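You operate a simulated robot arm through the tools that you are given. There is no shell and no other tool. Be economical: measure what you need, move in short steps, check, and stop when the job is done.

Carry out the task below with a simulated two-armed robot. There is one attempt and no reset: what you move stays moved.

JOB
Put one of the tall props from the low top of the dryer cabinet on the left half of the lower roller shelf. Put the saucer from the top of the narrow rack on the low top of the dryer cabinet. Pick up the wheel chock with one hand, pass it to the other hand and put it on the bottom board of the narrow rack. Put the clay block marked "grog" from the belt past the gate on the low top of the dryer cabinet and the clay block marked "fine" on the belt at the end stop. Turn the sensor knob to on. Put two of the medium props from the right end of the checking bench on the middle board of the narrow rack. Take the green-topped sponge and put it on top of the green saucer. Put the green-banded carton on the middle board of the narrow rack. Pull the console cupboard door open. Do these in any order. Set down upright: wheel chock, clay block, medium prop, green-banded carton.

It is judged by the outcome, as a careful person would: the job done as asked, and still so three seconds after it is handed in. It fails if anything else is knocked over, pushed out of place, dropped, spilled or broken.

ROBOT AND FRAMES
Two 7-joint arms with three-finger grippers on one trunk, on a base that drives. Base frame: it is fixed to the floor where the robot stands at the start and does not move with it; the origin is under the middle of the robot, x ahead of it, y to its left, z up. Readings come in cm, degrees, newtons and seconds.
The left shoulder is at the start at [6.2, 15.4, 91.7], the right one opposite. With the tool pointing down near the work surface each hand reaches from about 22 to 64 cm from the robot's upright axis, wherever it stands, measured 20 degrees to its own side. Places, roughly: belt at the end stop [-350, -160, 80]; bottom board of the narrow rack [-140, -10, 10]; clay block [-350, -100, 75]; console cupboard door [-220, -280, 40]; green saucer (15x15x4 cm) [-630, -20, 80]; green-banded carton [-475, 125, 75]; green-topped sponge (7x5x4 cm) [-600, -190, 90]; left half of the lower roller shelf [170, -140, 30]; low top of the dryer cabinet [70, 10, 100]; medium prop (5x5x8 cm) [-600, -130, 90]; middle board of the narrow rack [-140, -10, 50]; saucer (15x15x4 cm) [-130, 20, 80]; sensor knob [-380, -130, 60]; tall prop (5x5x11 cm) [70, 20, 110]; wheel chock (15x10x12 cm) [-350, 20, 90]. Payload 2.69 kg a hand.
The tool frame of a hand sits at the grasp point between the pads (the TCP): z along the fingers, y along the line on which they close. The tips reach 2.9 cm beyond it. Largest opening 12 cm; the body of the gripper starts 7.8 cm behind the TCP.
Orientation is that of the tool frame in the base frame, as a unit quaternion [w, x, y, z]. With the fingers straight down and closing along the base's y, the tool's x points along the base's -x, its y along +y and its z along -z.

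CONTROLS
- The arms move only by the tool apply_moves. It takes "left_targets", "right_targets" or both (then of equal length, played together; a hand with none holds still); each is a list of rows, each a list of 6 numbers: the shift along the base's x, y, z in cm, then the turn, a rotation vector about the base's x, y, z in degrees. In form: [[dx, dy, dz, wx, wy, wz], ...]. A call has 1 to 12 rows; each row is the pose to reach, as a shift and turn from the pose commanded when the call began. "left_claw" and "right_claw" are, for a hand that has rows, the opening, from 0 (shut) to 1 (fully open), set as the call begins (left out, the last holds). A row lasts 0.2 s, in which the tool goes at most 5 cm and 8.6 degrees; a call with a longer step from one row to the next is refused whole, and so is a gripper value outside its range. A pose out of reach is approached as far as the arm can. The call stops where the force on the tool passes 40 N (or 10 N more than at its start, if that is more) or the arm is blocked; 0.2 s more then pass. The fingers move at their own pace and stop on an object; they squeeze with about 31 N. The grip force told is the motor's: it shows also when the fingers shut on nothing. Time passes only in rows, and 0.2 s behind the last, so rows that repeat a pose let the fingers close. It gives the time, the measured TCP pose, the force on the tool (base axes), the opening and the grip force at its end, in the units of the frame above (readings bear some noise), with the torque about the TCP (base axes, N m) and any sound that the robot's microphone picked up.
- Cameras (640 x 400 px; columns grow to the right, rows downward): "scene" is now at [19.15, -0.07, 110.36]; the picture's right is [0.04, -1.00, 0.00], its down [-0.28, -0.01, -0.96] and it looks along [0.96, 0.04, -0.28] (base axes); focal length 214 px, centre (320, 200). "left" rides on the left gripper at [6.3, 0, -10.4] in its tool frame; the picture's right is [0.00, 1.00, 0.00], its down [-0.83, 0.00, -0.56] and it looks along [-0.56, 0.00, 0.83] (tool axes); focal length 275 px, centre (320, 200). "right" rides on the right gripper at [6.3, 0, -10.4] in its tool frame; the picture's right is [0.00, 1.00, 0.00], its down [-0.83, 0.00, -0.56] and it looks along [-0.56, 0.00, 0.83] (tool axes); focal length 275 px, centre (320, 200). There is no depth. A picture from a camera that has moved, and an enlarged one, comes with that camera's place and axes in the base frame and with its lens. The place of the scene camera against the robot may be out by one fixed shift of up to 1.8 cm in any direction.
- capture(camera): a new picture of that camera. It takes no simulated time.
- raise_lower(by): slides the trunk up (or, below 0, down) by that many cm; the arms and the scene camera ride with it, the base frame stays. It gives what a move gives, with no picture.
- base_move(legs): drives the robot by 1 to 6 legs, each [ahead, left, turn to the left] in cm, cm and degrees, along the robot's own axes; the way and the turn of a leg run together, so that a leg with both is an arc; at most 150 cm and 180 degrees a leg. The arms and the cameras ride along, it lands a little off, and it stops where it bumps. It gives what a move gives.
- turn_head(pan, tilt): turns the head with the scene camera to pan (to the left, within 80 degrees either way) and tilt (down, from -29 to 69), counted from straight ahead of the robot. It gives what a move gives.
- close_up(camera, box): a new picture of the part [left, top, right, bottom] of that camera's present view, enlarged. It takes no simulated time.
- hand_in(): hands the job in; it is judged then, once.

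Go step by step. Nothing tells you exact positions but the pictures and the camera data: compare them with the known pose of the tool, close in by small moves and look again before you grip or let go. The budget is 535 turns and 328 pictures, counting those below and the enlarged ones. Unless the task says otherwise, let go and move clear before handing in.

The tools are called after "Request:" by a JSON object that holds its "api" and its "payload". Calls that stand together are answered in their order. apply_moves: Moves the arms, as the interface text tells. Its arguments: {"type":"object","properties":{"left_targets":{"type":"array"},"left_claw":{"type":"number"},"right_targets":{"type":"array"},"right_claw":{"type":"number"}},"required":[]} The other tools are called the same way: raise_lower (by) slides the trunk up or down; base_move (legs) drives the base; turn_head (pan, tilt) turns the head that bears the scene camera; capture (camera) takes a picture; close_up (camera, box) takes an enlarged picture of a part of a camera's view; hand_in () hands the job in.

At the start:

```text
time: 0.0
left_eef_pos: [35.18, 20.2, 100.04]
left_tool_rot: [0.0, 0.0, 1.0, 0.0]
left_wrist_force: [0.7, -0.7, -0.1]
left_wrist_torque: [-0.01, -0.01, 0.01]
left_width: 12.01
left_grip_force: 0.0
right_eef_pos: [33.07, -9.1, 100.03]
right_tool_rot: [0.0, 0.0, 1.0, -0.001]
right_wrist_force: [-0.2, 0.8, -0.2]
right_wrist_torque: [0.01, 0.03, -0.01]
right_width: 12.0
right_grip_force: 0.1
trunk travel left (down, up): [-28.9, 14.9]
robot x, y, heading: [0.09, -0.25, -0.0]
head pan, tilt: [2.4, 16.2]
```

scene: 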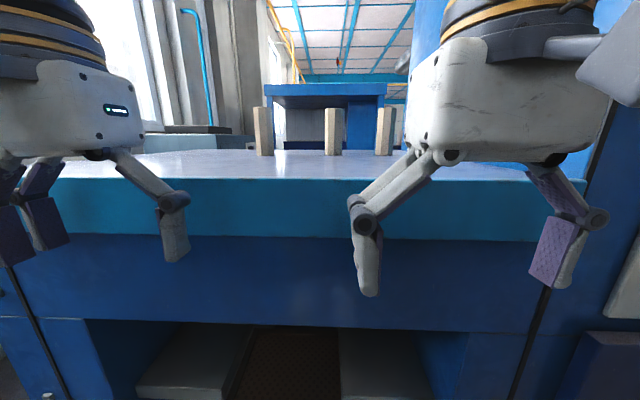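
right: 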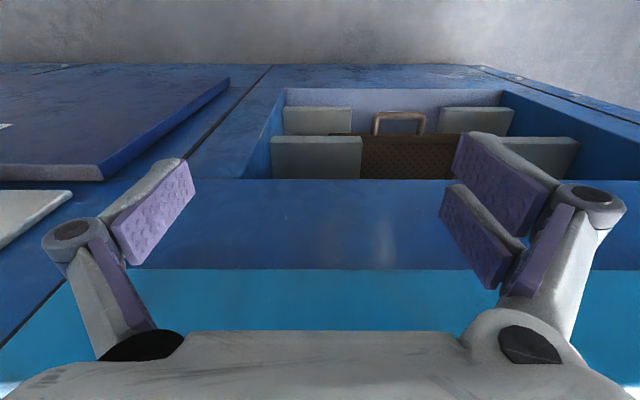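
left: 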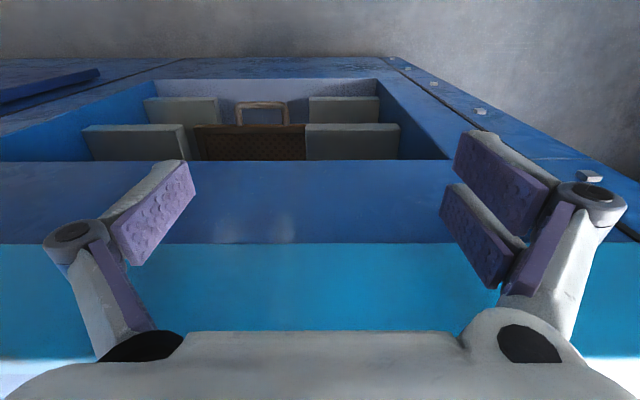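

I see three tall props standing on the dryer's low top in front of the robot. Before moving, I'll look around to learn the layout.

Request:
{"api": "turn_head", "payload": {"pan": -70, "tilt": 20}}

Request:
{"api": "capture", "payload": {"camera": "scene"}}

Request:
{"api": "turn_head", "payload": {"pan": 70, "tilt": 20}}

Request:
{"api": "capture", "payload": {"camera": "scene"}}

```text
time: 1.4
left_eef_pos: [35.22, 20.27, 100.04]
left_tool_rot: [0.001, 0.0, 1.0, 0.0]
left_wrist_force: [-0.5, 0.1, -0.2]
left_wrist_torque: [-0.01, -0.01, -0.02]
left_width: 11.99
left_grip_force: 0.1
right_eef_pos: [33.09, -9.14, 99.98]
right_tool_rot: [0.0, 0.0, 1.0, -0.001]
right_wrist_force: [-1.1, 1.3, -0.4]
right_wrist_torque: [0.02, 0.03, 0.0]
right_width: 11.99
right_grip_force: 0.1
trunk travel left (down, up): [-28.9, 14.9]
robot x, y, heading: [0.09, -0.24, 0.2]
head pan, tilt: [-70.0, 20.0]
```

```text
324 pictures are left
camera scene: at [13.01, -9.21, 109.74], right [-0.94, -0.34, 0.0], down [-0.12, 0.32, -0.94], along [0.32, -0.88, -0.34], focal length 214 px, centre (320, 200)
```

scene: 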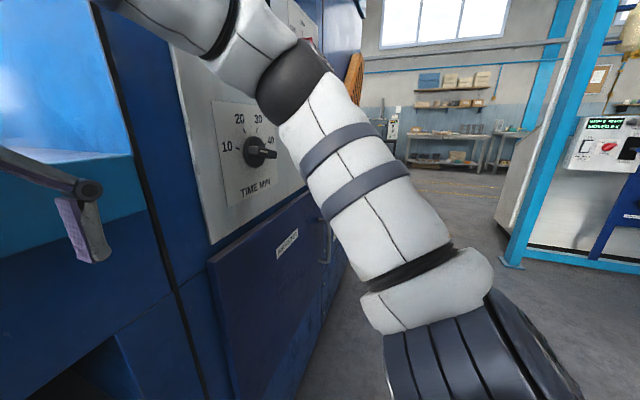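

```text
time: 3.7
left_eef_pos: [35.27, 20.24, 100.01]
left_tool_rot: [0.0, 0.001, 1.0, 0.001]
left_wrist_force: [-1.0, 0.5, 0.5]
left_wrist_torque: [0.0, 0.01, 0.01]
left_width: 12.02
left_grip_force: 0.1
right_eef_pos: [33.1, -9.1, 100.08]
right_tool_rot: [0.0, 0.0, 1.0, -0.001]
right_wrist_force: [0.4, 0.3, -0.4]
right_wrist_torque: [-0.02, 0.02, -0.02]
right_width: 12.02
right_grip_force: 0.1
trunk travel left (down, up): [-28.9, 14.9]
robot x, y, heading: [0.15, 0.35, -0.1]
head pan, tilt: [70.0, 20.0]
```

```text
323 pictures are left
camera scene: at [13.0, 8.29, 109.74], right [0.94, -0.34, 0.0], down [-0.12, -0.32, -0.94], along [0.32, 0.88, -0.34], focal length 214 px, centre (320, 200)
```

scene: 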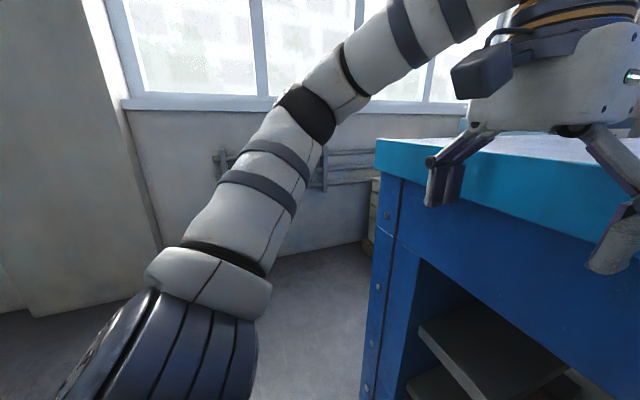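

The props need the hands higher, so I raise the trunk fully and look again.

Request:
{"api": "raise_lower", "payload": {"by": 14.5}}

Request:
{"api": "turn_head", "payload": {"pan": 0, "tilt": 25}}

Request:
{"api": "capture", "payload": {"camera": "scene"}}

Request:
{"api": "capture", "payload": {"camera": "right"}}

```text
time: 5.4
left_eef_pos: [35.38, 20.12, 114.47]
left_tool_rot: [-0.001, 0.0, 1.0, 0.0]
left_wrist_force: [-0.3, -0.2, 0.3]
left_wrist_torque: [0.0, 0.04, -0.04]
left_width: 12.0
left_grip_force: 0.1
right_eef_pos: [33.14, -9.07, 114.34]
right_tool_rot: [-0.001, 0.0, 1.0, 0.0]
right_wrist_force: [0.5, -0.7, -0.2]
right_wrist_torque: [0.03, 0.03, 0.02]
right_width: 11.99
right_grip_force: 0.2
trunk travel left (down, up): [-43.4, 0.4]
robot x, y, heading: [0.08, -0.15, 0.1]
head pan, tilt: [70.0, 20.0]
```

```text
time: 6.8
left_eef_pos: [35.22, 20.19, 114.6]
left_tool_rot: [-0.001, 0.0, 1.0, -0.001]
left_wrist_force: [0.1, 0.2, -0.3]
left_wrist_torque: [-0.03, 0.03, 0.0]
left_width: 12.0
left_grip_force: 0.2
right_eef_pos: [33.22, -9.09, 114.43]
right_tool_rot: [0.0, -0.001, 1.0, -0.001]
right_wrist_force: [-1.0, -0.3, 0.1]
right_wrist_torque: [-0.01, 0.02, 0.03]
right_width: 11.99
right_grip_force: 0.0
trunk travel left (down, up): [-43.4, 0.4]
robot x, y, heading: [0.23, -0.14, -0.3]
head pan, tilt: [0.0, 25.0]
```

```text
322 pictures are left
camera scene: at [10.08, -0.45, 125.16], right [0.0, -1.0, 0.0], down [-0.42, 0.0, -0.91], along [0.91, 0.0, -0.42], focal length 214 px, centre (320, 200)
```

scene: 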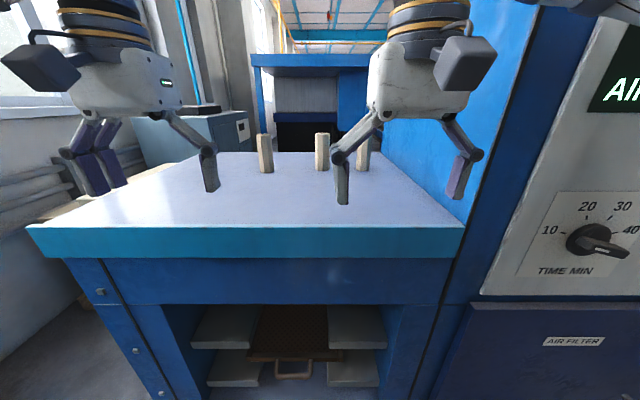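

```text
321 pictures are left
camera right: at [26.73, -9.08, 124.93], right [0.0, 1.0, 0.0], down [0.83, 0.0, 0.56], along [0.56, 0.0, -0.83], focal length 275 px, centre (320, 200)
```

right: 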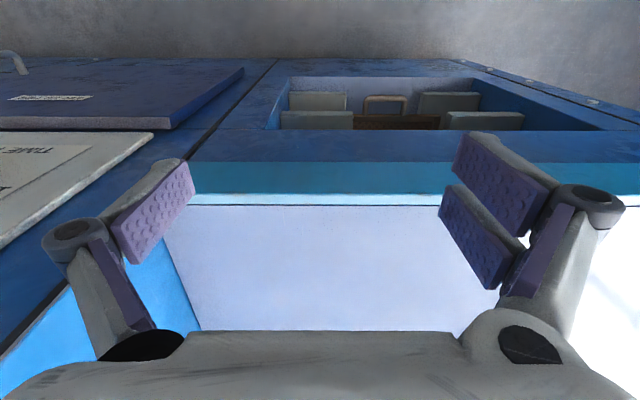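

The dryer's front edge is at about x=39.6, top z≈106, and the props stand at x≈72, y≈16, -1 and -13. I look down to see how much clearance the base has.

Request:
{"api": "turn_head", "payload": {"pan": 0, "tilt": 69}}

Request:
{"api": "capture", "payload": {"camera": "scene"}}

```text
time: 7.9
left_eef_pos: [35.21, 20.31, 114.6]
left_tool_rot: [0.0, 0.0, 1.0, 0.0]
left_wrist_force: [0.3, -0.6, -0.5]
left_wrist_torque: [-0.01, -0.01, 0.01]
left_width: 11.98
left_grip_force: 0.1
right_eef_pos: [33.24, -9.15, 114.48]
right_tool_rot: [0.0, 0.0, 1.0, 0.0]
right_wrist_force: [-0.2, -0.2, 0.4]
right_wrist_torque: [0.0, 0.02, -0.01]
right_width: 11.98
right_grip_force: 0.0
trunk travel left (down, up): [-43.4, 0.4]
robot x, y, heading: [-0.22, -0.16, -0.0]
head pan, tilt: [0.0, 68.8]
```

```text
320 pictures are left
camera scene: at [6.46, -0.46, 119.22], right [0.0, -1.0, 0.0], down [-0.93, 0.0, -0.36], along [0.36, 0.0, -0.93], focal length 214 px, centre (320, 200)
```

scene: 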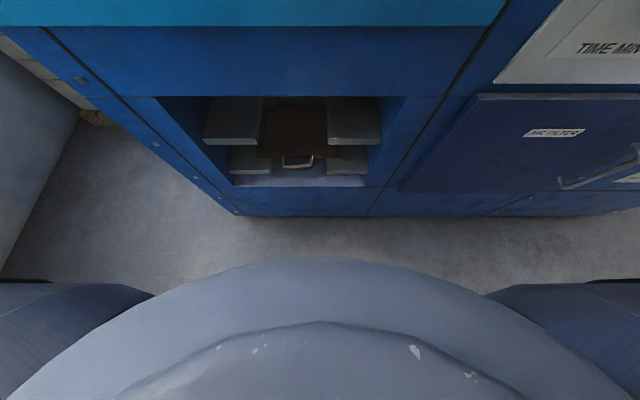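

The base has room ahead of it. I scout the roller shelf before gripping, so I know which grasp the tall prop needs.

Request:
{"api": "base_move", "payload": {"legs": [[-35, 0, 0], [0, -70, 0]]}}

Request:
{"api": "turn_head", "payload": {"pan": -45, "tilt": 25}}

Request:
{"api": "capture", "payload": {"camera": "scene"}}

```text
time: 15.7
left_eef_pos: [-0.69, -50.84, 114.45]
left_tool_rot: [-0.001, 0.004, 1.0, 0.0]
left_wrist_force: [-0.6, -0.4, 0.1]
left_wrist_torque: [0.01, 0.0, -0.01]
left_width: 11.99
left_grip_force: 0.0
right_eef_pos: [-2.92, -80.16, 114.5]
right_tool_rot: [-0.001, 0.002, 1.0, 0.0]
right_wrist_force: [0.7, -0.1, -0.1]
right_wrist_torque: [-0.01, -0.02, -0.01]
right_width: 12.0
right_grip_force: 0.1
trunk travel left (down, up): [-43.4, 0.4]
robot x, y, heading: [-35.66, -70.54, -0.2]
head pan, tilt: [0.0, 68.8]
```

```text
time: 16.8
left_eef_pos: [-0.58, -50.73, 114.57]
left_tool_rot: [0.0, 0.004, 1.0, 0.0]
left_wrist_force: [-0.1, -0.1, 0.4]
left_wrist_torque: [0.0, -0.02, -0.01]
left_width: 12.0
left_grip_force: 0.0
right_eef_pos: [-3.01, -80.18, 114.47]
right_tool_rot: [0.001, 0.003, 1.0, 0.0]
right_wrist_force: [0.4, 0.7, -0.1]
right_wrist_torque: [-0.01, 0.01, 0.01]
right_width: 11.99
right_grip_force: 0.1
trunk travel left (down, up): [-43.4, 0.4]
robot x, y, heading: [-36.3, -70.18, -0.3]
head pan, tilt: [-45.0, 25.0]
```

```text
319 pictures are left
camera scene: at [-28.65, -77.78, 125.15], right [-0.71, -0.7, 0.0], down [-0.3, 0.3, -0.91], along [0.64, -0.64, -0.42], focal length 214 px, centre (320, 200)
```

scene: 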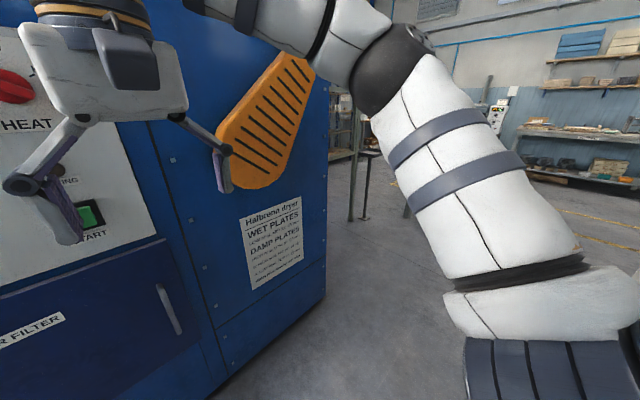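

The dryer extends to about y=-150, and the roller shelf is beyond it. I continue around the corner.

Request:
{"api": "base_move", "payload": {"legs": [[0, -130, 0], [60, 0, 0]]}}

Request:
{"api": "turn_head", "payload": {"pan": 10, "tilt": 25}}

Request:
{"api": "capture", "payload": {"camera": "scene"}}

```text
time: 29.4
left_eef_pos: [54.56, -173.54, 115.52]
left_tool_rot: [0.011, -0.028, 1.0, 0.002]
left_wrist_force: [0.1, 1.0, -0.4]
left_wrist_torque: [-0.01, 0.0, -0.01]
left_width: 11.99
left_grip_force: 0.1
right_eef_pos: [54.24, -202.84, 114.92]
right_tool_rot: [0.006, -0.029, 1.0, 0.003]
right_wrist_force: [0.7, 0.6, -0.4]
right_wrist_torque: [-0.03, 0.04, 0.0]
right_width: 11.99
right_grip_force: 0.1
trunk travel left (down, up): [-43.4, 0.4]
robot x, y, heading: [21.49, -195.12, 3.5]
head pan, tilt: [-45.0, 25.0]
stopped in leg 2: the robot was blocked; the commanded pose is now the measured one
```

```text
time: 30.7
left_eef_pos: [54.54, -173.52, 115.39]
left_tool_rot: [0.01, -0.029, 1.0, 0.002]
left_wrist_force: [0.8, -0.1, 1.1]
left_wrist_torque: [-0.03, 0.03, 0.0]
left_width: 12.02
left_grip_force: 0.2
right_eef_pos: [54.11, -202.82, 114.79]
right_tool_rot: [0.006, -0.028, 1.0, 0.003]
right_wrist_force: [0.0, 0.3, -0.4]
right_wrist_torque: [0.0, 0.0, 0.01]
right_width: 12.02
right_grip_force: 0.0
trunk travel left (down, up): [-43.4, 0.4]
robot x, y, heading: [21.64, -195.18, 2.9]
head pan, tilt: [10.0, 25.0]
```

```text
318 pictures are left
camera scene: at [30.3, -194.04, 125.28], right [0.23, -0.97, 0.0], down [-0.4, -0.09, -0.91], along [0.89, 0.21, -0.41], focal length 214 px, centre (320, 200)
```

scene: 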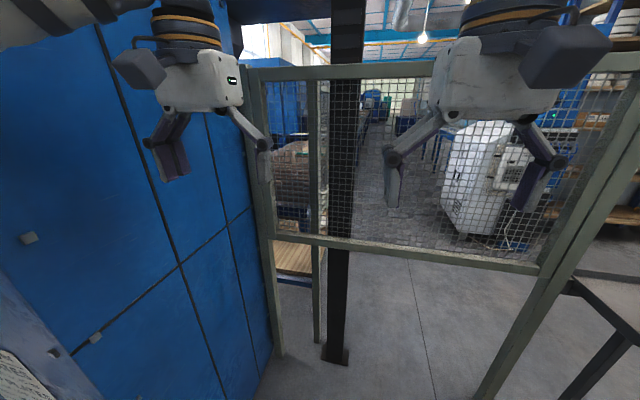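

The robot was stopped, probably by its left elbow touching the dryer side, and there is a mesh fence ahead with the roller shelf beyond it. I back off a little and look more closely.

Request:
{"api": "base_move", "payload": {"legs": [[-12, -12, 0]]}}

Request:
{"api": "turn_head", "payload": {"pan": 10, "tilt": 15}}

Request:
{"api": "close_up", "payload": {"camera": "scene", "box": [200, 100, 440, 250]}}

Request:
{"api": "turn_head", "payload": {"pan": -40, "tilt": 10}}

Request:
{"api": "capture", "payload": {"camera": "scene"}}

```text
time: 32.3
left_eef_pos: [44.58, -185.74, 114.65]
left_tool_rot: [0.002, -0.029, 1.0, -0.001]
left_wrist_force: [0.8, -1.2, -0.2]
left_wrist_torque: [0.02, 0.01, 0.0]
left_width: 12.01
left_grip_force: 0.2
right_eef_pos: [44.24, -215.15, 114.61]
right_tool_rot: [0.0, -0.029, 1.0, 0.0]
right_wrist_force: [-1.2, 0.1, 0.4]
right_wrist_torque: [0.04, -0.03, 0.01]
right_width: 12.0
right_grip_force: 0.1
trunk travel left (down, up): [-43.4, 0.4]
robot x, y, heading: [10.74, -208.03, 3.3]
head pan, tilt: [10.0, 25.0]
```

```text
time: 33.0
left_eef_pos: [44.58, -185.65, 114.7]
left_tool_rot: [0.002, -0.03, 1.0, 0.0]
left_wrist_force: [-0.2, -0.4, -0.1]
left_wrist_torque: [-0.02, 0.01, 0.01]
left_width: 12.0
left_grip_force: 0.0
right_eef_pos: [44.25, -215.16, 114.51]
right_tool_rot: [0.001, -0.029, 1.0, 0.0]
right_wrist_force: [0.4, -0.4, -0.3]
right_wrist_torque: [0.02, 0.0, 0.0]
right_width: 12.0
right_grip_force: 0.2
trunk travel left (down, up): [-43.4, 0.4]
robot x, y, heading: [10.39, -207.67, 3.3]
head pan, tilt: [10.0, 15.0]
```

```text
2.67 times, centred on (320, 175) of scene
camera zoom: at [20.61, -206.18, 126.78], right [0.23, -0.97, 0.0], down [-0.25, -0.06, -0.97], along [0.94, 0.22, -0.26], focal length 572 px, centre (320, 267)
```

zoom: 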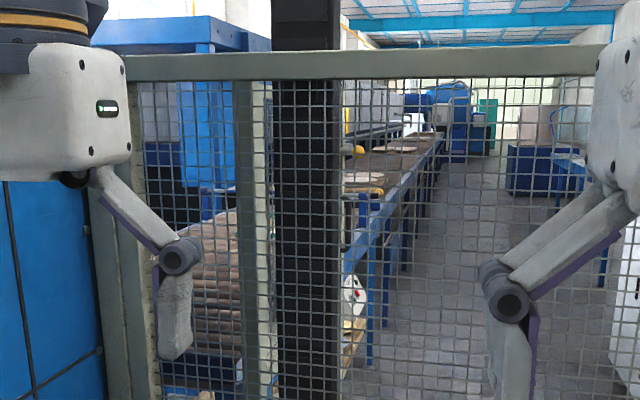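

```text
time: 34.2
left_eef_pos: [44.58, -185.62, 114.83]
left_tool_rot: [0.003, -0.03, 1.0, -0.001]
left_wrist_force: [0.2, -0.9, -0.4]
left_wrist_torque: [0.0, 0.04, 0.03]
left_width: 11.99
left_grip_force: 0.0
right_eef_pos: [44.14, -215.01, 114.6]
right_tool_rot: [0.0, -0.029, 1.0, 0.0]
right_wrist_force: [0.6, 0.4, -0.5]
right_wrist_torque: [-0.01, -0.03, 0.0]
right_width: 12.0
right_grip_force: 0.2
trunk travel left (down, up): [-43.4, 0.4]
robot x, y, heading: [10.95, -208.14, 3.5]
head pan, tilt: [-40.0, 10.0]
```

```text
316 pictures are left
camera scene: at [18.98, -213.89, 127.6], right [-0.6, -0.8, 0.0], down [-0.14, 0.1, -0.98], along [0.79, -0.59, -0.17], focal length 214 px, centre (320, 200)
```

scene: 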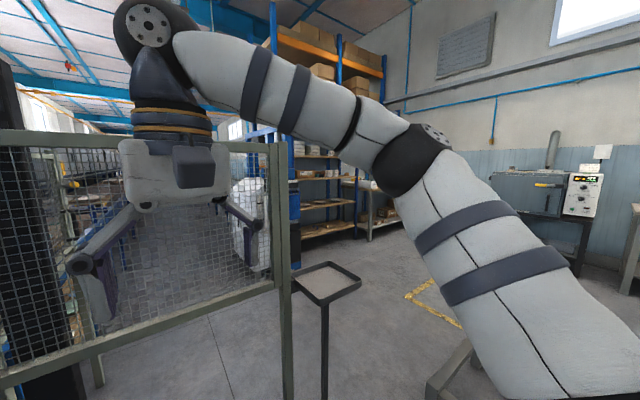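

Beyond the fence is a roller line, with a tray stand near the fence's right end. I look lower and to the right to find the way around.

Request:
{"api": "turn_head", "payload": {"pan": -25, "tilt": 40}}

Request:
{"api": "capture", "payload": {"camera": "scene"}}

Request:
{"api": "turn_head", "payload": {"pan": -78, "tilt": 25}}

Request:
{"api": "capture", "payload": {"camera": "scene"}}

```text
time: 35.1
left_eef_pos: [44.54, -185.57, 114.73]
left_tool_rot: [0.003, -0.03, 1.0, -0.002]
left_wrist_force: [0.2, -0.3, -0.5]
left_wrist_torque: [-0.03, 0.01, 0.01]
left_width: 11.99
left_grip_force: 0.0
right_eef_pos: [44.11, -215.03, 114.54]
right_tool_rot: [0.0, -0.028, 1.0, 0.0]
right_wrist_force: [0.2, 0.8, -0.5]
right_wrist_torque: [0.0, 0.0, -0.03]
right_width: 12.01
right_grip_force: 0.1
trunk travel left (down, up): [-43.4, 0.4]
robot x, y, heading: [10.83, -207.81, 3.3]
head pan, tilt: [-25.0, 40.0]
```

```text
315 pictures are left
camera scene: at [19.41, -211.49, 122.84], right [-0.37, -0.93, 0.0], down [-0.6, 0.24, -0.77], along [0.71, -0.28, -0.64], focal length 214 px, centre (320, 200)
```

scene: 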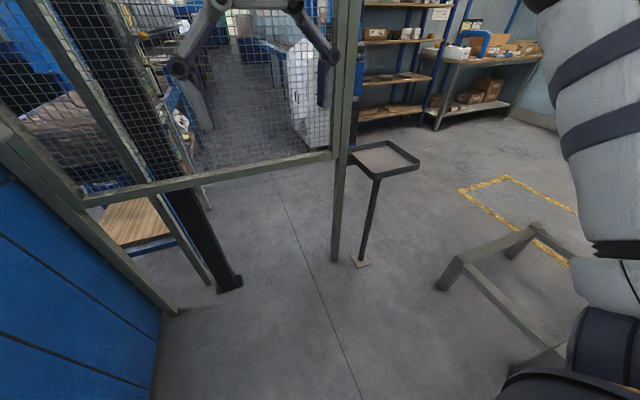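

```text
time: 36.3
left_eef_pos: [44.58, -185.72, 114.63]
left_tool_rot: [0.002, -0.029, 1.0, -0.001]
left_wrist_force: [0.1, -0.5, -0.5]
left_wrist_torque: [0.0, 0.0, -0.03]
left_width: 12.0
left_grip_force: 0.1
right_eef_pos: [44.32, -215.12, 114.54]
right_tool_rot: [-0.001, -0.03, 1.0, 0.0]
right_wrist_force: [-0.4, -0.5, -1.1]
right_wrist_torque: [0.03, 0.01, 0.01]
right_width: 12.0
right_grip_force: 0.1
trunk travel left (down, up): [-43.4, 0.4]
robot x, y, heading: [10.13, -207.85, 3.2]
head pan, tilt: [-78.0, 25.0]
```

```text
314 pictures are left
camera scene: at [13.96, -217.23, 125.16], right [-0.96, -0.27, 0.0], down [-0.11, 0.41, -0.91], along [0.24, -0.87, -0.42], focal length 214 px, centre (320, 200)
```

scene: 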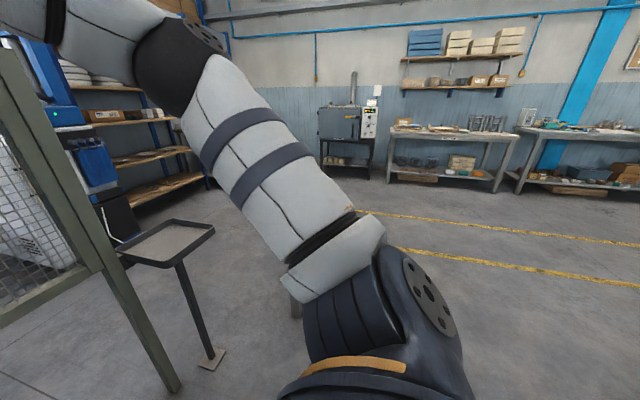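

The way to the roller shelf leads around the low guard rail at the south. Before fetching the prop I test whether the right wrist can roll half a turn, which puts its camera on top when the fingers point ahead.

Request:
{"api": "apply_moves", "payload": {"right_targets": [[0, 0, 0, 0, 0, 8.5], [0, 0, 0, 0, 0, 17], [0, 0, 0, 0, 0, 25.5], [0, 0, 0, 0, 0, 34], [0, 0, 0, 0, 0, 42.5], [0, 0, 0, 0, 0, 51], [0, 0, 0, 0, 0, 59.5], [0, 0, 0, 0, 0, 68], [0, 0, 0, 0, 0, 76.5], [0, 0, 0, 0, 0, 85], [0, 0, 0, 0, 0, 90]], "left_targets": [[0, 0, 0, 0, 0, -8.5], [0, 0, 0, 0, 0, -17], [0, 0, 0, 0, 0, -25.5], [0, 0, 0, 0, 0, -34], [0, 0, 0, 0, 0, -42.5], [0, 0, 0, 0, 0, -51], [0, 0, 0, 0, 0, -59.5], [0, 0, 0, 0, 0, -68], [0, 0, 0, 0, 0, -76.5], [0, 0, 0, 0, 0, -85], [0, 0, 0, 0, 0, -90]]}}

```text
time: 38.7
left_eef_pos: [32.82, -194.5, 109.14]
left_tool_rot: [0.003, 0.685, 0.729, -0.002]
left_wrist_force: [-0.4, -0.5, -0.6]
left_wrist_torque: [0.02, -0.01, 0.02]
left_width: 12.0
left_grip_force: 0.1
left hand out of reach, approached as far as the arm can: row 6, 7, 8, 9, 10, 11
right_eef_pos: [36.06, -212.63, 110.28]
right_tool_rot: [-0.001, 0.727, -0.687, 0.001]
right_wrist_force: [-0.3, 0.5, -0.1]
right_wrist_torque: [-0.03, 0.0, -0.03]
right_width: 12.01
right_grip_force: 0.1
right hand out of reach, approached as far as the arm can: row 8, 9, 10, 11
trunk travel left (down, up): [-43.4, 0.4]
robot x, y, heading: [10.58, -208.11, 3.4]
head pan, tilt: [-78.0, 25.0]
```

The quarter turn pushes the hands out of reach this way. I turn them back.

Request:
{"api": "apply_moves", "payload": {"right_targets": [[0, 0, 0, 0, 0, -8.5], [0, 0, 0, 0, 0, -17], [0, 0, 0, 0, 0, -25.5], [0, 0, 0, 0, 0, -34], [0, 0, 0, 0, 0, -42.5], [0, 0, 0, 0, 0, -51], [0, 0, 0, 0, 0, -59.5], [0, 0, 0, 0, 0, -68], [0, 0, 0, 0, 0, -76.5], [0, 0, 0, 0, 0, -85], [0, 0, 0, 0, 0, -90]], "left_targets": [[0, 0, 0, 0, 0, 8.5], [0, 0, 0, 0, 0, 17], [0, 0, 0, 0, 0, 25.5], [0, 0, 0, 0, 0, 34], [0, 0, 0, 0, 0, 42.5], [0, 0, 0, 0, 0, 51], [0, 0, 0, 0, 0, 59.5], [0, 0, 0, 0, 0, 68], [0, 0, 0, 0, 0, 76.5], [0, 0, 0, 0, 0, 85], [0, 0, 0, 0, 0, 90]]}}

```text
time: 41.1
left_eef_pos: [33.6, -194.56, 108.85]
left_tool_rot: [0.003, -0.032, 0.999, 0.0]
left_wrist_force: [0.0, 0.4, -0.2]
left_wrist_torque: [0.01, -0.01, 0.04]
left_width: 12.02
left_grip_force: 0.1
right_eef_pos: [36.01, -212.58, 110.47]
right_tool_rot: [0.0, -0.028, 1.0, 0.0]
right_wrist_force: [-0.5, 0.0, -0.2]
right_wrist_torque: [-0.01, 0.02, -0.01]
right_width: 11.98
right_grip_force: 0.0
trunk travel left (down, up): [-43.4, 0.4]
robot x, y, heading: [10.38, -207.58, 3.4]
head pan, tilt: [-78.0, 25.0]
```

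I test the opposite roll direction the same way.

Request:
{"api": "apply_moves", "payload": {"left_targets": [[2, 2, 0, 0, 0, 8.5], [2, 4, 0, 0, 0, 17], [2, 6, 0, 0, 0, 25.5], [2, 6, 0, 0, 0, 34], [2, 6, 0, 0, 0, 42.5], [2, 6, 0, 0, 0, 51], [2, 6, 0, 0, 0, 59.5], [2, 6, 0, 0, 0, 68], [2, 6, 0, 0, 0, 76.5], [2, 6, 0, 0, 0, 85], [2, 6, 0, 0, 0, 90]], "right_targets": [[0, -2, 0, 0, 0, -8.5], [0, -4, 0, 0, 0, -17], [0, -6, 0, 0, 0, -25.5], [0, -6, 0, 0, 0, -34], [0, -6, 0, 0, 0, -42.5], [0, -6, 0, 0, 0, -51], [0, -6, 0, 0, 0, -59.5], [0, -6, 0, 0, 0, -68], [0, -6, 0, 0, 0, -76.5], [0, -6, 0, 0, 0, -85], [0, -6, 0, 0, 0, -90]]}}

```text
time: 43.5
left_eef_pos: [35.63, -188.6, 108.77]
left_tool_rot: [-0.003, 0.728, -0.685, -0.001]
left_wrist_force: [-0.9, 0.4, -0.3]
left_wrist_torque: [-0.01, -0.02, -0.01]
left_width: 12.0
left_grip_force: 0.1
right_eef_pos: [36.04, -218.66, 110.41]
right_tool_rot: [0.0, 0.688, 0.726, 0.0]
right_wrist_force: [0.1, 0.9, 0.3]
right_wrist_torque: [0.02, -0.02, 0.0]
right_width: 12.03
right_grip_force: 0.1
trunk travel left (down, up): [-43.4, 0.4]
robot x, y, heading: [10.45, -208.11, 3.2]
head pan, tilt: [-78.0, 25.0]
```

This direction works; I continue by another 90 degrees.

Request:
{"api": "apply_moves", "payload": {"left_targets": [[0, 0, 0, 0, 0, 8.5], [0, 0, 0, 0, 0, 17], [0, 0, 0, 0, 0, 25.5], [0, 0, 0, 0, 0, 34], [0, 0, 0, 0, 0, 42.5], [0, 0, 0, 0, 0, 51], [0, 0, 0, 0, 0, 59.5], [0, 0, 0, 0, 0, 68], [0, 0, 0, 0, 0, 76.5], [0, 0, 0, 0, 0, 85], [0, 0, 0, 0, 0, 90]], "right_targets": [[0, 0, 0, 0, 0, -8.5], [0, 0, 0, 0, 0, -17], [0, 0, 0, 0, 0, -25.5], [0, 0, 0, 0, 0, -34], [0, 0, 0, 0, 0, -42.5], [0, 0, 0, 0, 0, -51], [0, 0, 0, 0, 0, -59.5], [0, 0, 0, 0, 0, -68], [0, 0, 0, 0, 0, -76.5], [0, 0, 0, 0, 0, -85], [0, 0, 0, 0, 0, -90]]}}

```text
time: 45.9
left_eef_pos: [35.54, -188.49, 108.67]
left_tool_rot: [-0.001, 0.999, 0.032, -0.002]
left_wrist_force: [0.7, 0.3, -0.3]
left_wrist_torque: [0.01, 0.01, 0.01]
left_width: 12.01
left_grip_force: 0.0
right_eef_pos: [36.15, -218.66, 110.33]
right_tool_rot: [0.0, 1.0, 0.027, 0.0]
right_wrist_force: [0.3, 0.1, 0.8]
right_wrist_torque: [0.02, 0.01, 0.01]
right_width: 12.01
right_grip_force: 0.0
trunk travel left (down, up): [-43.4, 0.4]
robot x, y, heading: [10.49, -207.77, 3.3]
head pan, tilt: [-78.0, 25.0]
```

Both wrists make the half turn. Now I test pitching the fingers forward, with the camera on top.

Request:
{"api": "apply_moves", "payload": {"left_targets": [[0, 0, 0, 0, -8.5, 0], [0, 0, 0, 0, -17, 0], [0, 0, 0, 0, -25.5, 0], [0, 0, 0, 0, -34, 0], [0, 0, 0, 0, -42.5, 0], [0, 0, 0, 0, -51, 0], [0, 0, 0, 0, -59.5, 0], [0, 0, 0, 0, -68, 0], [0, 0, 0, 0, -76.5, 0], [0, 0, 0, 0, -85, 0], [0, 0, 0, 0, -90, 0]], "right_targets": [[0, 0, 0, 0, -8.5, 0], [0, 0, 0, 0, -17, 0], [0, 0, 0, 0, -25.5, 0], [0, 0, 0, 0, -34, 0], [0, 0, 0, 0, -42.5, 0], [0, 0, 0, 0, -51, 0], [0, 0, 0, 0, -59.5, 0], [0, 0, 0, 0, -68, 0], [0, 0, 0, 0, -76.5, 0], [0, 0, 0, 0, -85, 0], [0, 0, 0, 0, -90, 0]]}}

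Request:
{"api": "capture", "payload": {"camera": "right"}}

Request:
{"api": "turn_head", "payload": {"pan": 0, "tilt": 25}}

Request:
{"api": "capture", "payload": {"camera": "scene"}}

```text
time: 47.7
left_eef_pos: [39.88, -190.4, 117.24]
left_tool_rot: [0.015, 0.851, 0.026, 0.525]
left_wrist_force: [-0.4, 0.5, -0.4]
left_wrist_torque: [-0.03, -0.02, 0.01]
left_width: 12.0
left_grip_force: 0.2
left hand out of reach, approached as far as the arm can: row 5, 6, 7, 8
right_eef_pos: [39.61, -219.42, 111.49]
right_tool_rot: [0.068, 0.874, -0.035, 0.481]
right_wrist_force: [-0.4, -0.2, 0.1]
right_wrist_torque: [0.02, -0.02, 0.01]
right_width: 11.99
right_grip_force: 0.1
right hand out of reach, approached as far as the arm can: row 6, 7, 8
trunk travel left (down, up): [-43.4, 0.4]
robot x, y, heading: [10.81, -207.68, 3.3]
head pan, tilt: [-78.0, 25.0]
stopped in row 8 (right hand): the arm was blocked; the commanded pose is now the measured one
```

```text
313 pictures are left
camera right: at [34.23, -217.7, 122.3], right [-0.12, -0.99, 0.09], down [-0.91, 0.08, -0.41], along [0.4, -0.13, -0.91], focal length 275 px, centre (320, 200)
```

right: 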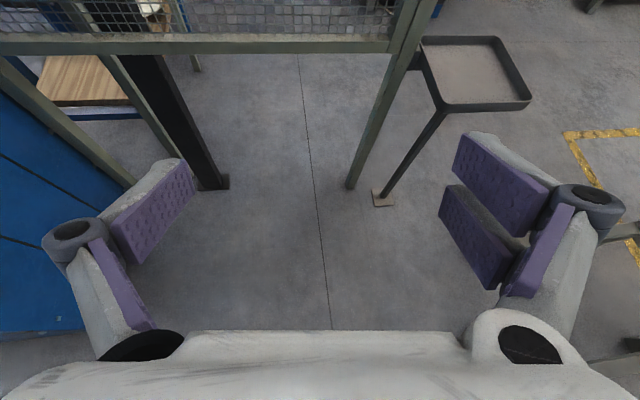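

```text
time: 49.2
left_eef_pos: [40.04, -190.49, 116.97]
left_tool_rot: [0.015, 0.853, 0.026, 0.522]
left_wrist_force: [-1.0, -0.3, -0.8]
left_wrist_torque: [0.0, 0.02, 0.0]
left_width: 12.02
left_grip_force: 0.0
right_eef_pos: [39.94, -219.4, 110.91]
right_tool_rot: [0.07, 0.876, -0.036, 0.475]
right_wrist_force: [-0.4, 0.2, 0.1]
right_wrist_torque: [-0.04, 0.02, 0.02]
right_width: 12.02
right_grip_force: 0.0
trunk travel left (down, up): [-43.4, 0.4]
robot x, y, heading: [10.55, -207.79, 3.6]
head pan, tilt: [0.0, 25.0]
```

```text
312 pictures are left
camera scene: at [20.54, -210.39, 125.24], right [-0.22, -0.97, 0.0], down [-0.4, 0.09, -0.91], along [0.89, -0.2, -0.41], focal length 214 px, centre (320, 200)
```

scene: 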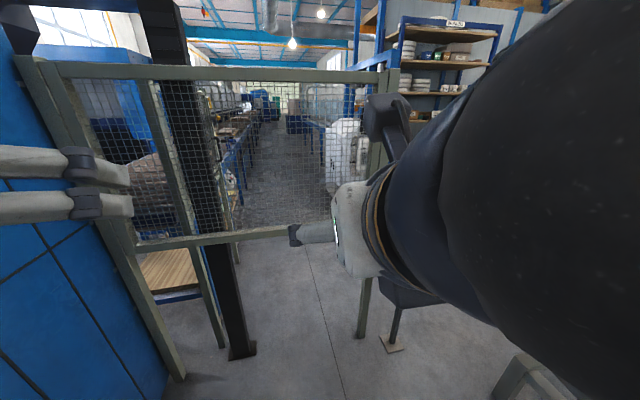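

The hands were too close to the body for full pitch. I extend them forward and finish the pitch.

Request:
{"api": "apply_moves", "payload": {"left_targets": [[4, 0, -1, 0, 0, 0], [8, 0, -2, 0, 0, 0], [12, 0, -3, 0, 0, 0], [16, 2, -4, 0, 0, 0], [18, 4, -5, 0, -8, 0], [20, 6, -5, 0, -16, 0], [20, 6, -5, 0, -24, 0], [20, 6, -5, 0, -30, 0]], "right_targets": [[4, 0, -1, 0, 0, 0], [8, 0, -2, 0, 0, 0], [12, 0, -3, 0, 0, 0], [16, -2, -4, 0, 0, 0], [18, -4, -4, 0, -8, 0], [20, -6, -4, 0, -16, 0], [20, -6, -4, 0, -24, 0], [20, -6, -4, 0, -30, 0]]}}

Request:
{"api": "capture", "payload": {"camera": "scene"}}

```text
time: 51.0
left_eef_pos: [60.0, -184.55, 111.99]
left_tool_rot: [0.022, 0.688, 0.022, 0.725]
left_wrist_force: [-0.1, -0.8, -0.1]
left_wrist_torque: [0.02, 0.02, 0.01]
left_width: 12.0
left_grip_force: 0.1
right_eef_pos: [59.76, -225.24, 107.29]
right_tool_rot: [0.058, 0.72, -0.05, 0.689]
right_wrist_force: [-0.4, 0.0, -0.3]
right_wrist_torque: [0.02, -0.02, -0.04]
right_width: 12.01
right_grip_force: 0.0
trunk travel left (down, up): [-43.4, 0.4]
robot x, y, heading: [10.42, -207.97, 3.4]
head pan, tilt: [0.0, 25.0]
```

```text
311 pictures are left
camera scene: at [20.77, -207.81, 125.15], right [0.06, -1.0, 0.0], down [-0.42, -0.02, -0.91], along [0.9, 0.05, -0.42], focal length 214 px, centre (320, 200)
```

scene: 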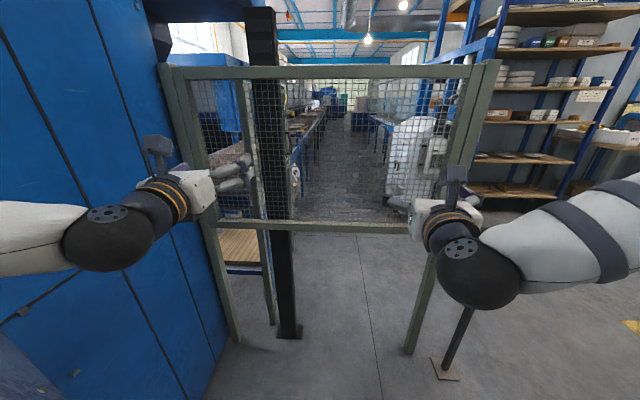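

Both hands now point ahead with cameras on top. I go back to the dryer and take the leftmost tall prop with the left hand.

Request:
{"api": "base_move", "payload": {"legs": [[-55, 0, -3.4], [0, 105, 0], [0, 103, 0]]}}

Request:
{"api": "capture", "payload": {"camera": "scene"}}

Request:
{"api": "capture", "payload": {"camera": "left"}}

```text
time: 70.0
left_eef_pos: [9.77, 18.06, 111.97]
left_tool_rot: [0.054, 0.688, -0.009, 0.723]
left_wrist_force: [0.3, 0.6, 0.4]
left_wrist_torque: [0.01, -0.04, -0.02]
left_width: 12.0
left_grip_force: 0.0
right_eef_pos: [6.18, -22.2, 107.25]
right_tool_rot: [0.088, 0.718, -0.082, 0.686]
right_wrist_force: [0.4, 0.1, 0.1]
right_wrist_torque: [0.0, 0.02, 0.0]
right_width: 12.0
right_grip_force: 0.1
trunk travel left (down, up): [-43.4, 0.4]
robot x, y, heading: [-41.15, -0.77, -1.7]
head pan, tilt: [0.0, 25.0]
```

```text
310 pictures are left
camera scene: at [-31.19, -1.44, 125.16], right [-0.03, -1.0, 0.0], down [-0.42, 0.01, -0.91], along [0.91, -0.03, -0.42], focal length 214 px, centre (320, 200)
```

scene: 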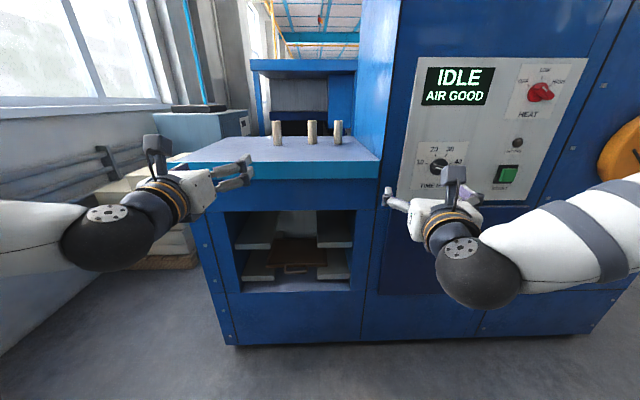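

```text
309 pictures are left
camera left: at [-0.73, 19.59, 117.73], right [-0.09, -0.99, 0.06], down [-0.51, 0.0, -0.86], along [0.85, -0.11, -0.51], focal length 275 px, centre (320, 200)
```

left: 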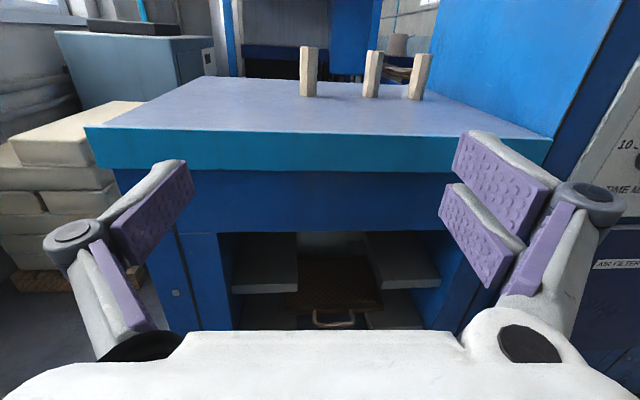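

The view through the left camera is clear. I straighten the base heading, pull the right hand back so it clears the control panel, and pitch the left hand 30 degrees down.

Request:
{"api": "base_move", "payload": {"legs": [[20, 6, 1.7]]}}

Request:
{"api": "apply_moves", "payload": {"left_targets": [[0, 0, 2, 1.2, 8, 0.6], [0, 0, 4, 2.5, 16, 1.2], [0, 0, 6, 3.7, 24, 1.8], [0, 0, 8, 4.9, 32, 2.5], [0, 0, 8, 4.9, 32.8, 2.5], [0, 0, 8, 4.9, 32.8, 2.5], [0, 0, 8, 4.9, 32.8, 2.5]], "right_targets": [[0, 0, 4, 0, 8, 0], [-4, 0, 8, 0, 16, 0], [-8, 0, 12, 0, 24, 0], [-12, 2, 14, 0, 32, 0], [-16, 4, 14, 0, 40, 0], [-18, 4, 14, 0, 48, 0], [-18, 4, 14, 0, 55, 0]]}}

Request:
{"api": "capture", "payload": {"camera": "scene"}}

Request:
{"api": "capture", "payload": {"camera": "left"}}

```text
time: 71.6
left_eef_pos: [28.88, 25.6, 112.05]
left_tool_rot: [0.042, 0.689, 0.001, 0.724]
left_wrist_force: [-0.6, -0.2, 1.3]
left_wrist_torque: [-0.03, -0.03, -0.03]
left_width: 12.01
left_grip_force: 0.2
right_eef_pos: [26.28, -15.04, 107.25]
right_tool_rot: [0.077, 0.719, -0.07, 0.687]
right_wrist_force: [-0.3, 0.5, -0.6]
right_wrist_torque: [0.03, -0.01, 0.01]
right_width: 11.99
right_grip_force: 0.1
trunk travel left (down, up): [-43.4, 0.4]
robot x, y, heading: [-21.56, 5.19, 0.2]
head pan, tilt: [0.0, 25.0]
```

```text
refused: row 2 steps farther than a row can; nothing moved
```

```text
308 pictures are left
camera scene: at [-11.64, 4.67, 125.16], right [0.0, -1.0, 0.0], down [-0.42, 0.0, -0.91], along [0.91, 0.0, -0.42], focal length 214 px, centre (320, 200)
```

scene: 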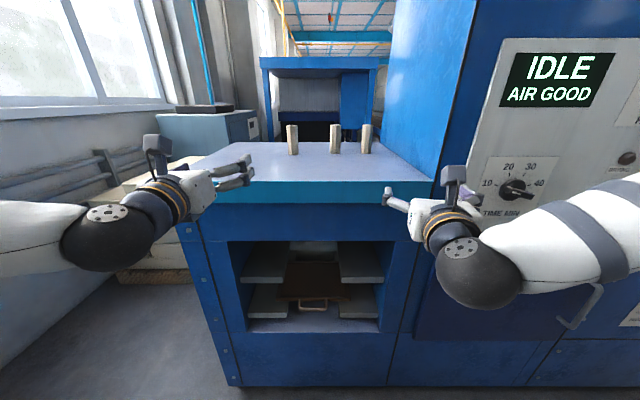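

```text
307 pictures are left
camera left: at [18.16, 26.66, 117.71], right [-0.06, -1.0, 0.06], down [-0.51, -0.02, -0.86], along [0.86, -0.08, -0.51], focal length 275 px, centre (320, 200)
```

left: 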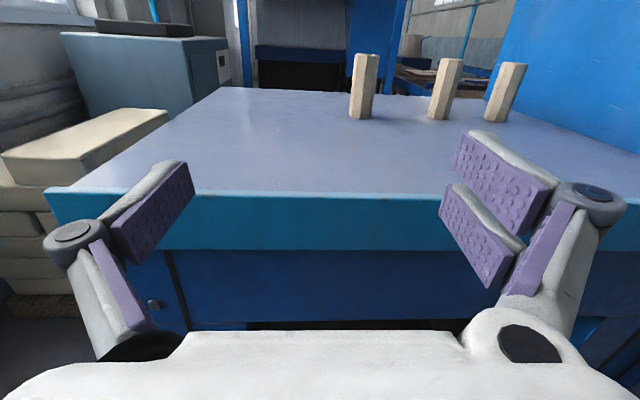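

One step was too long, so I resend it with shorter rows.

Request:
{"api": "apply_moves", "payload": {"left_targets": [[0, 0, 2, 1.2, 7.5, 0.6], [0, 0, 4, 2.4, 15, 1.2], [0, 0, 6, 3.6, 22.5, 1.8], [0, 0, 8, 4.9, 30, 2.5], [0, 0, 8, 4.9, 32.8, 2.5], [0, 0, 8, 4.9, 32.8, 2.5], [0, 0, 8, 4.9, 32.8, 2.5]], "right_targets": [[0, 0, 4, 0, 8, 0], [-3, 0, 7, 0, 16, 0], [-6, 0, 10, 0, 24, 0], [-9, 2, 13, 0, 32, 0], [-13, 4, 14, 0, 40, 0], [-17, 4, 14, 0, 48, 0], [-18, 4, 14, 0, 55, 0]]}}

Request:
{"api": "capture", "payload": {"camera": "left"}}

```text
time: 73.2
left_eef_pos: [28.86, 25.55, 120.06]
left_tool_rot: [-0.005, 0.866, -0.002, 0.5]
left_wrist_force: [0.7, 0.4, 0.1]
left_wrist_torque: [0.03, -0.03, 0.02]
left_width: 12.01
left_grip_force: 0.2
right_eef_pos: [8.02, -10.9, 121.27]
right_tool_rot: [0.101, 0.955, -0.026, 0.277]
right_wrist_force: [-0.8, -0.4, -0.3]
right_wrist_torque: [0.0, -0.01, -0.03]
right_width: 12.02
right_grip_force: 0.1
trunk travel left (down, up): [-43.4, 0.4]
robot x, y, heading: [-21.85, 5.02, 0.3]
head pan, tilt: [0.0, 25.0]
```

```text
306 pictures are left
camera left: at [22.85, 25.54, 130.71], right [0.0, -1.0, -0.01], down [-0.9, 0.01, -0.44], along [0.44, 0.01, -0.9], focal length 275 px, centre (320, 200)
```

left: 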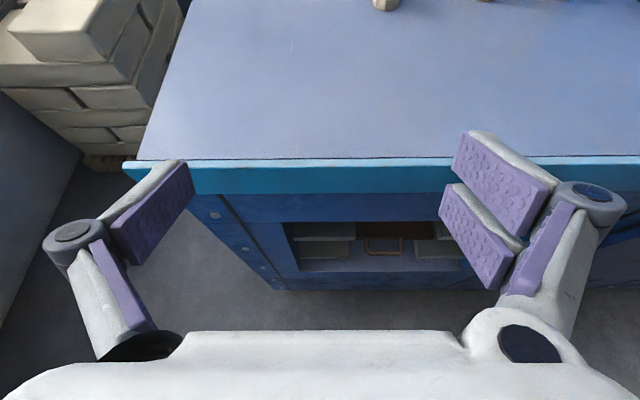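

The dryer top is at z≈105.2, and the left prop is near (72, 15). I drive closer with the hands above the top.

Request:
{"api": "base_move", "payload": {"legs": [[29, 0, 0]]}}

Request:
{"api": "capture", "payload": {"camera": "left"}}

```text
time: 75.2
left_eef_pos: [57.85, 25.36, 120.17]
left_tool_rot: [-0.004, 0.865, -0.004, 0.501]
left_wrist_force: [0.0, -0.3, 0.2]
left_wrist_torque: [-0.02, 0.01, 0.03]
left_width: 11.99
left_grip_force: 0.2
right_eef_pos: [37.2, -11.1, 121.35]
right_tool_rot: [0.101, 0.955, -0.028, 0.277]
right_wrist_force: [-0.3, 0.4, 0.5]
right_wrist_torque: [0.01, -0.01, 0.03]
right_width: 12.0
right_grip_force: 0.1
trunk travel left (down, up): [-43.4, 0.4]
robot x, y, heading: [7.06, 5.46, -0.2]
head pan, tilt: [0.0, 25.0]
```

```text
305 pictures are left
camera left: at [51.96, 25.37, 130.74], right [0.0, -1.0, -0.01], down [-0.9, 0.01, -0.44], along [0.44, 0.01, -0.9], focal length 275 px, centre (320, 200)
```

left: 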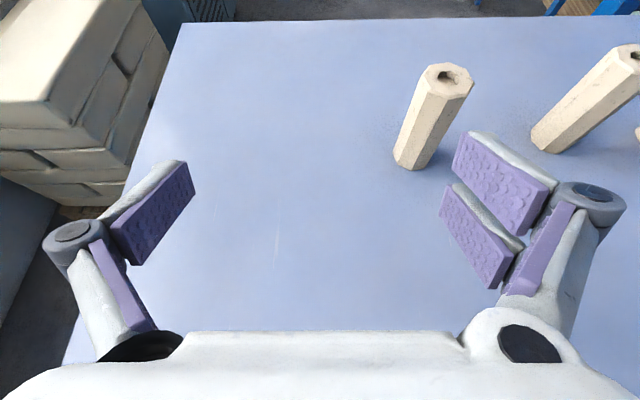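

The left prop's axis is at about (69.5, 15.6). I line up sideways, then move in along the fingers.

Request:
{"api": "apply_moves", "payload": {"left_targets": [[0, -4, 0, 0, 0, 0], [0, -8, 0, 0, 0, 0], [0, -9.8, 0, 0, 0, 0], [0, -9.8, 0, 0, 0, 0]]}}

Request:
{"api": "capture", "payload": {"camera": "left"}}

```text
time: 76.2
left_eef_pos: [57.93, 15.47, 120.17]
left_tool_rot: [-0.004, 0.866, -0.003, 0.5]
left_wrist_force: [-0.5, 0.1, 0.3]
left_wrist_torque: [-0.02, -0.01, 0.02]
left_width: 11.99
left_grip_force: 0.1
right_eef_pos: [37.0, -11.07, 121.33]
right_tool_rot: [0.102, 0.955, -0.028, 0.278]
right_wrist_force: [0.7, -0.1, -0.3]
right_wrist_torque: [0.02, -0.02, -0.04]
right_width: 12.01
right_grip_force: 0.0
trunk travel left (down, up): [-43.4, 0.4]
robot x, y, heading: [7.17, 5.12, 0.1]
head pan, tilt: [0.0, 25.0]
```

```text
304 pictures are left
camera left: at [52.04, 15.44, 130.84], right [0.0, -1.0, -0.01], down [-0.9, 0.01, -0.44], along [0.44, 0.01, -0.9], focal length 275 px, centre (320, 200)
```

left: 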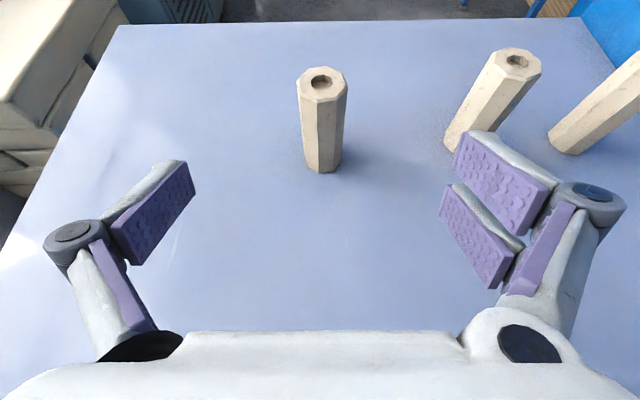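

The prop is centred between the fingers. I move in and grip.

Request:
{"api": "apply_moves", "payload": {"left_targets": [[3, 0, -2.2, 0, 0, 0], [6, 0, -4.4, 0, 0, 0], [9, 0, -6.6, 0, 0, 0], [11.8, 0, -8.5, 0, 0, 0], [11.8, 0, -8.5, 0, 0, 0]]}}

Request:
{"api": "capture", "payload": {"camera": "left"}}

```text
time: 77.4
left_eef_pos: [69.72, 15.57, 111.85]
left_tool_rot: [-0.005, 0.866, -0.003, 0.501]
left_wrist_force: [0.1, -0.6, -0.4]
left_wrist_torque: [-0.03, 0.01, 0.04]
left_width: 11.99
left_grip_force: 0.1
right_eef_pos: [36.96, -11.04, 121.3]
right_tool_rot: [0.101, 0.955, -0.028, 0.279]
right_wrist_force: [0.3, -0.2, -0.6]
right_wrist_torque: [0.0, 0.01, 0.02]
right_width: 11.98
right_grip_force: 0.1
trunk travel left (down, up): [-43.4, 0.4]
robot x, y, heading: [7.08, 5.17, -0.1]
head pan, tilt: [0.0, 25.0]
```

```text
303 pictures are left
camera left: at [63.91, 15.61, 122.4], right [-0.01, -1.0, -0.01], down [-0.9, 0.01, -0.44], along [0.44, 0.01, -0.9], focal length 275 px, centre (320, 200)
```

left: 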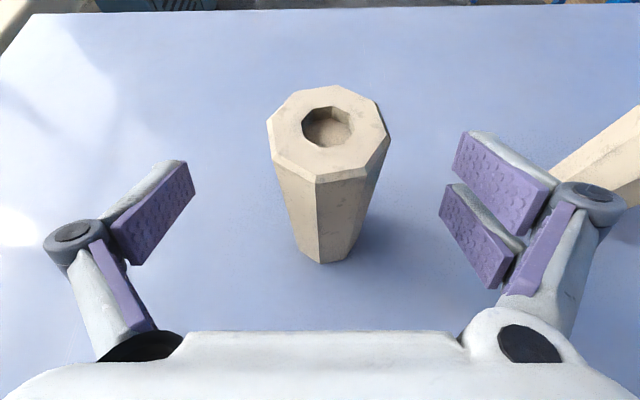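

The prop lies between the pads. I close the hand and lift a little.

Request:
{"api": "apply_moves", "payload": {"left_targets": [[0, 0, 0, 0, 0, 0], [0, 0, 0, 0, 0, 0], [0, 0, 0, 0, 0, 0], [0, 0, 2, 0, 0, 0], [0, 0, 5, 0, 0, 0], [0, 0, 8, 0, 0, 0]], "left_claw": 0}}

Request:
{"api": "capture", "payload": {"camera": "left"}}

```text
time: 78.8
left_eef_pos: [69.84, 15.73, 119.57]
left_tool_rot: [-0.004, 0.866, -0.004, 0.5]
left_wrist_force: [-0.1, 0.4, -3.5]
left_wrist_torque: [-0.01, 0.0, -0.03]
left_width: 3.88
left_grip_force: 30.7
right_eef_pos: [37.01, -11.1, 121.31]
right_tool_rot: [0.102, 0.955, -0.028, 0.277]
right_wrist_force: [-0.2, 0.9, 0.0]
right_wrist_torque: [0.0, -0.02, -0.01]
right_width: 12.02
right_grip_force: 0.0
trunk travel left (down, up): [-43.4, 0.4]
robot x, y, heading: [7.67, 5.09, -0.1]
head pan, tilt: [0.0, 25.0]
```

```text
302 pictures are left
camera left: at [63.8, 15.69, 130.22], right [-0.01, -1.0, -0.01], down [-0.9, 0.01, -0.44], along [0.44, 0.01, -0.9], focal length 275 px, centre (320, 200)
```

left: 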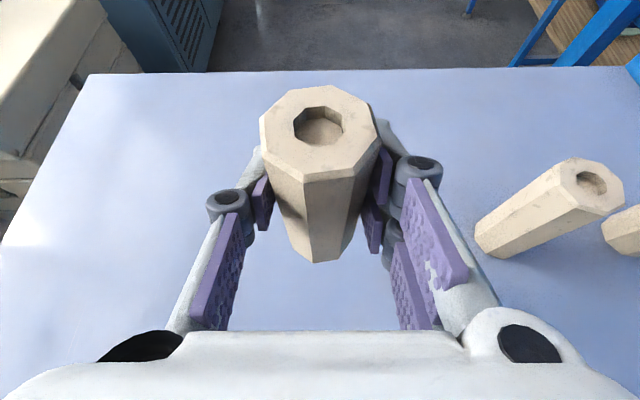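

The tall prop is held. I back out, draw the hand in, and drive around to the south.

Request:
{"api": "base_move", "payload": {"legs": [[-48, 0, 0], [0, -130, 0], [0, -90, 0]]}}

Request:
{"api": "apply_moves", "payload": {"left_targets": [[-4, 0, 0, 0, 0, 0], [-8, 0, 0, 0, 0, 0], [-12, 0, 0, 0, 0, 0], [-15, 0, 0, 0, 0, 0]]}}

Request:
{"api": "turn_head", "payload": {"pan": -60, "tilt": 35}}

Request:
{"api": "capture", "payload": {"camera": "scene"}}

```text
time: 98.5
left_eef_pos: [28.76, -205.83, 119.58]
left_tool_rot: [-0.013, 0.865, 0.012, 0.501]
left_wrist_force: [0.8, 0.0, -0.3]
left_wrist_torque: [-0.02, 0.01, -0.03]
left_width: 0.02
left_grip_force: 28.4
right_eef_pos: [-2.85, -233.97, 121.29]
right_tool_rot: [0.096, 0.955, -0.01, 0.279]
right_wrist_force: [0.7, -0.1, -0.7]
right_wrist_torque: [-0.03, -0.01, -0.02]
right_width: 11.99
right_grip_force: 0.0
trunk travel left (down, up): [-43.4, 0.4]
robot x, y, heading: [-32.87, -218.78, 2.2]
head pan, tilt: [0.0, 25.0]
```

```text
time: 99.5
left_eef_pos: [13.55, -205.73, 119.85]
left_tool_rot: [-0.013, 0.865, 0.013, 0.501]
left_wrist_force: [-0.5, 0.0, 0.0]
left_wrist_torque: [0.03, 0.0, 0.0]
left_width: 0.0
left_grip_force: 28.2
right_eef_pos: [-2.9, -233.84, 121.29]
right_tool_rot: [0.096, 0.955, -0.01, 0.281]
right_wrist_force: [0.4, -0.2, 0.4]
right_wrist_torque: [0.01, -0.01, 0.03]
right_width: 11.96
right_grip_force: 0.0
trunk travel left (down, up): [-43.4, 0.4]
robot x, y, heading: [-33.27, -219.03, 2.1]
head pan, tilt: [0.0, 25.0]
```

```text
time: 100.8
left_eef_pos: [13.78, -205.71, 119.79]
left_tool_rot: [-0.014, 0.866, 0.013, 0.499]
left_wrist_force: [-0.6, 0.4, 0.9]
left_wrist_torque: [-0.02, 0.0, -0.01]
left_width: 0.02
left_grip_force: 28.1
right_eef_pos: [-2.75, -234.11, 121.43]
right_tool_rot: [0.09, 0.956, -0.014, 0.278]
right_wrist_force: [-0.2, -0.5, 0.1]
right_wrist_torque: [-0.02, 0.01, -0.03]
right_width: 12.01
right_grip_force: 0.2
trunk travel left (down, up): [-43.4, 0.4]
robot x, y, heading: [-33.42, -219.07, 2.2]
head pan, tilt: [-60.0, 35.0]
```

```text
301 pictures are left
camera scene: at [-25.69, -225.43, 124.36], right [-0.67, -0.74, 0.0], down [-0.37, 0.34, -0.87], along [0.64, -0.58, -0.5], focal length 214 px, centre (320, 200)
```

scene: 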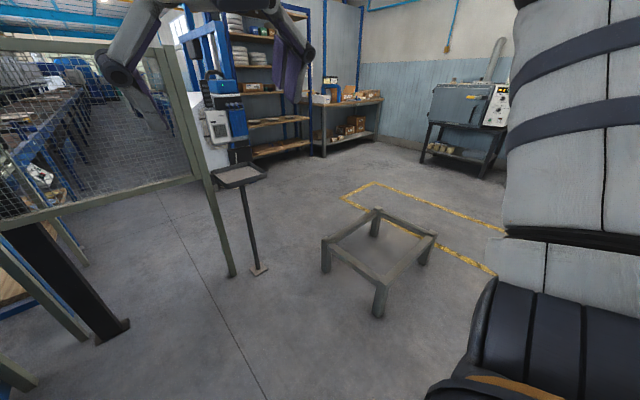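

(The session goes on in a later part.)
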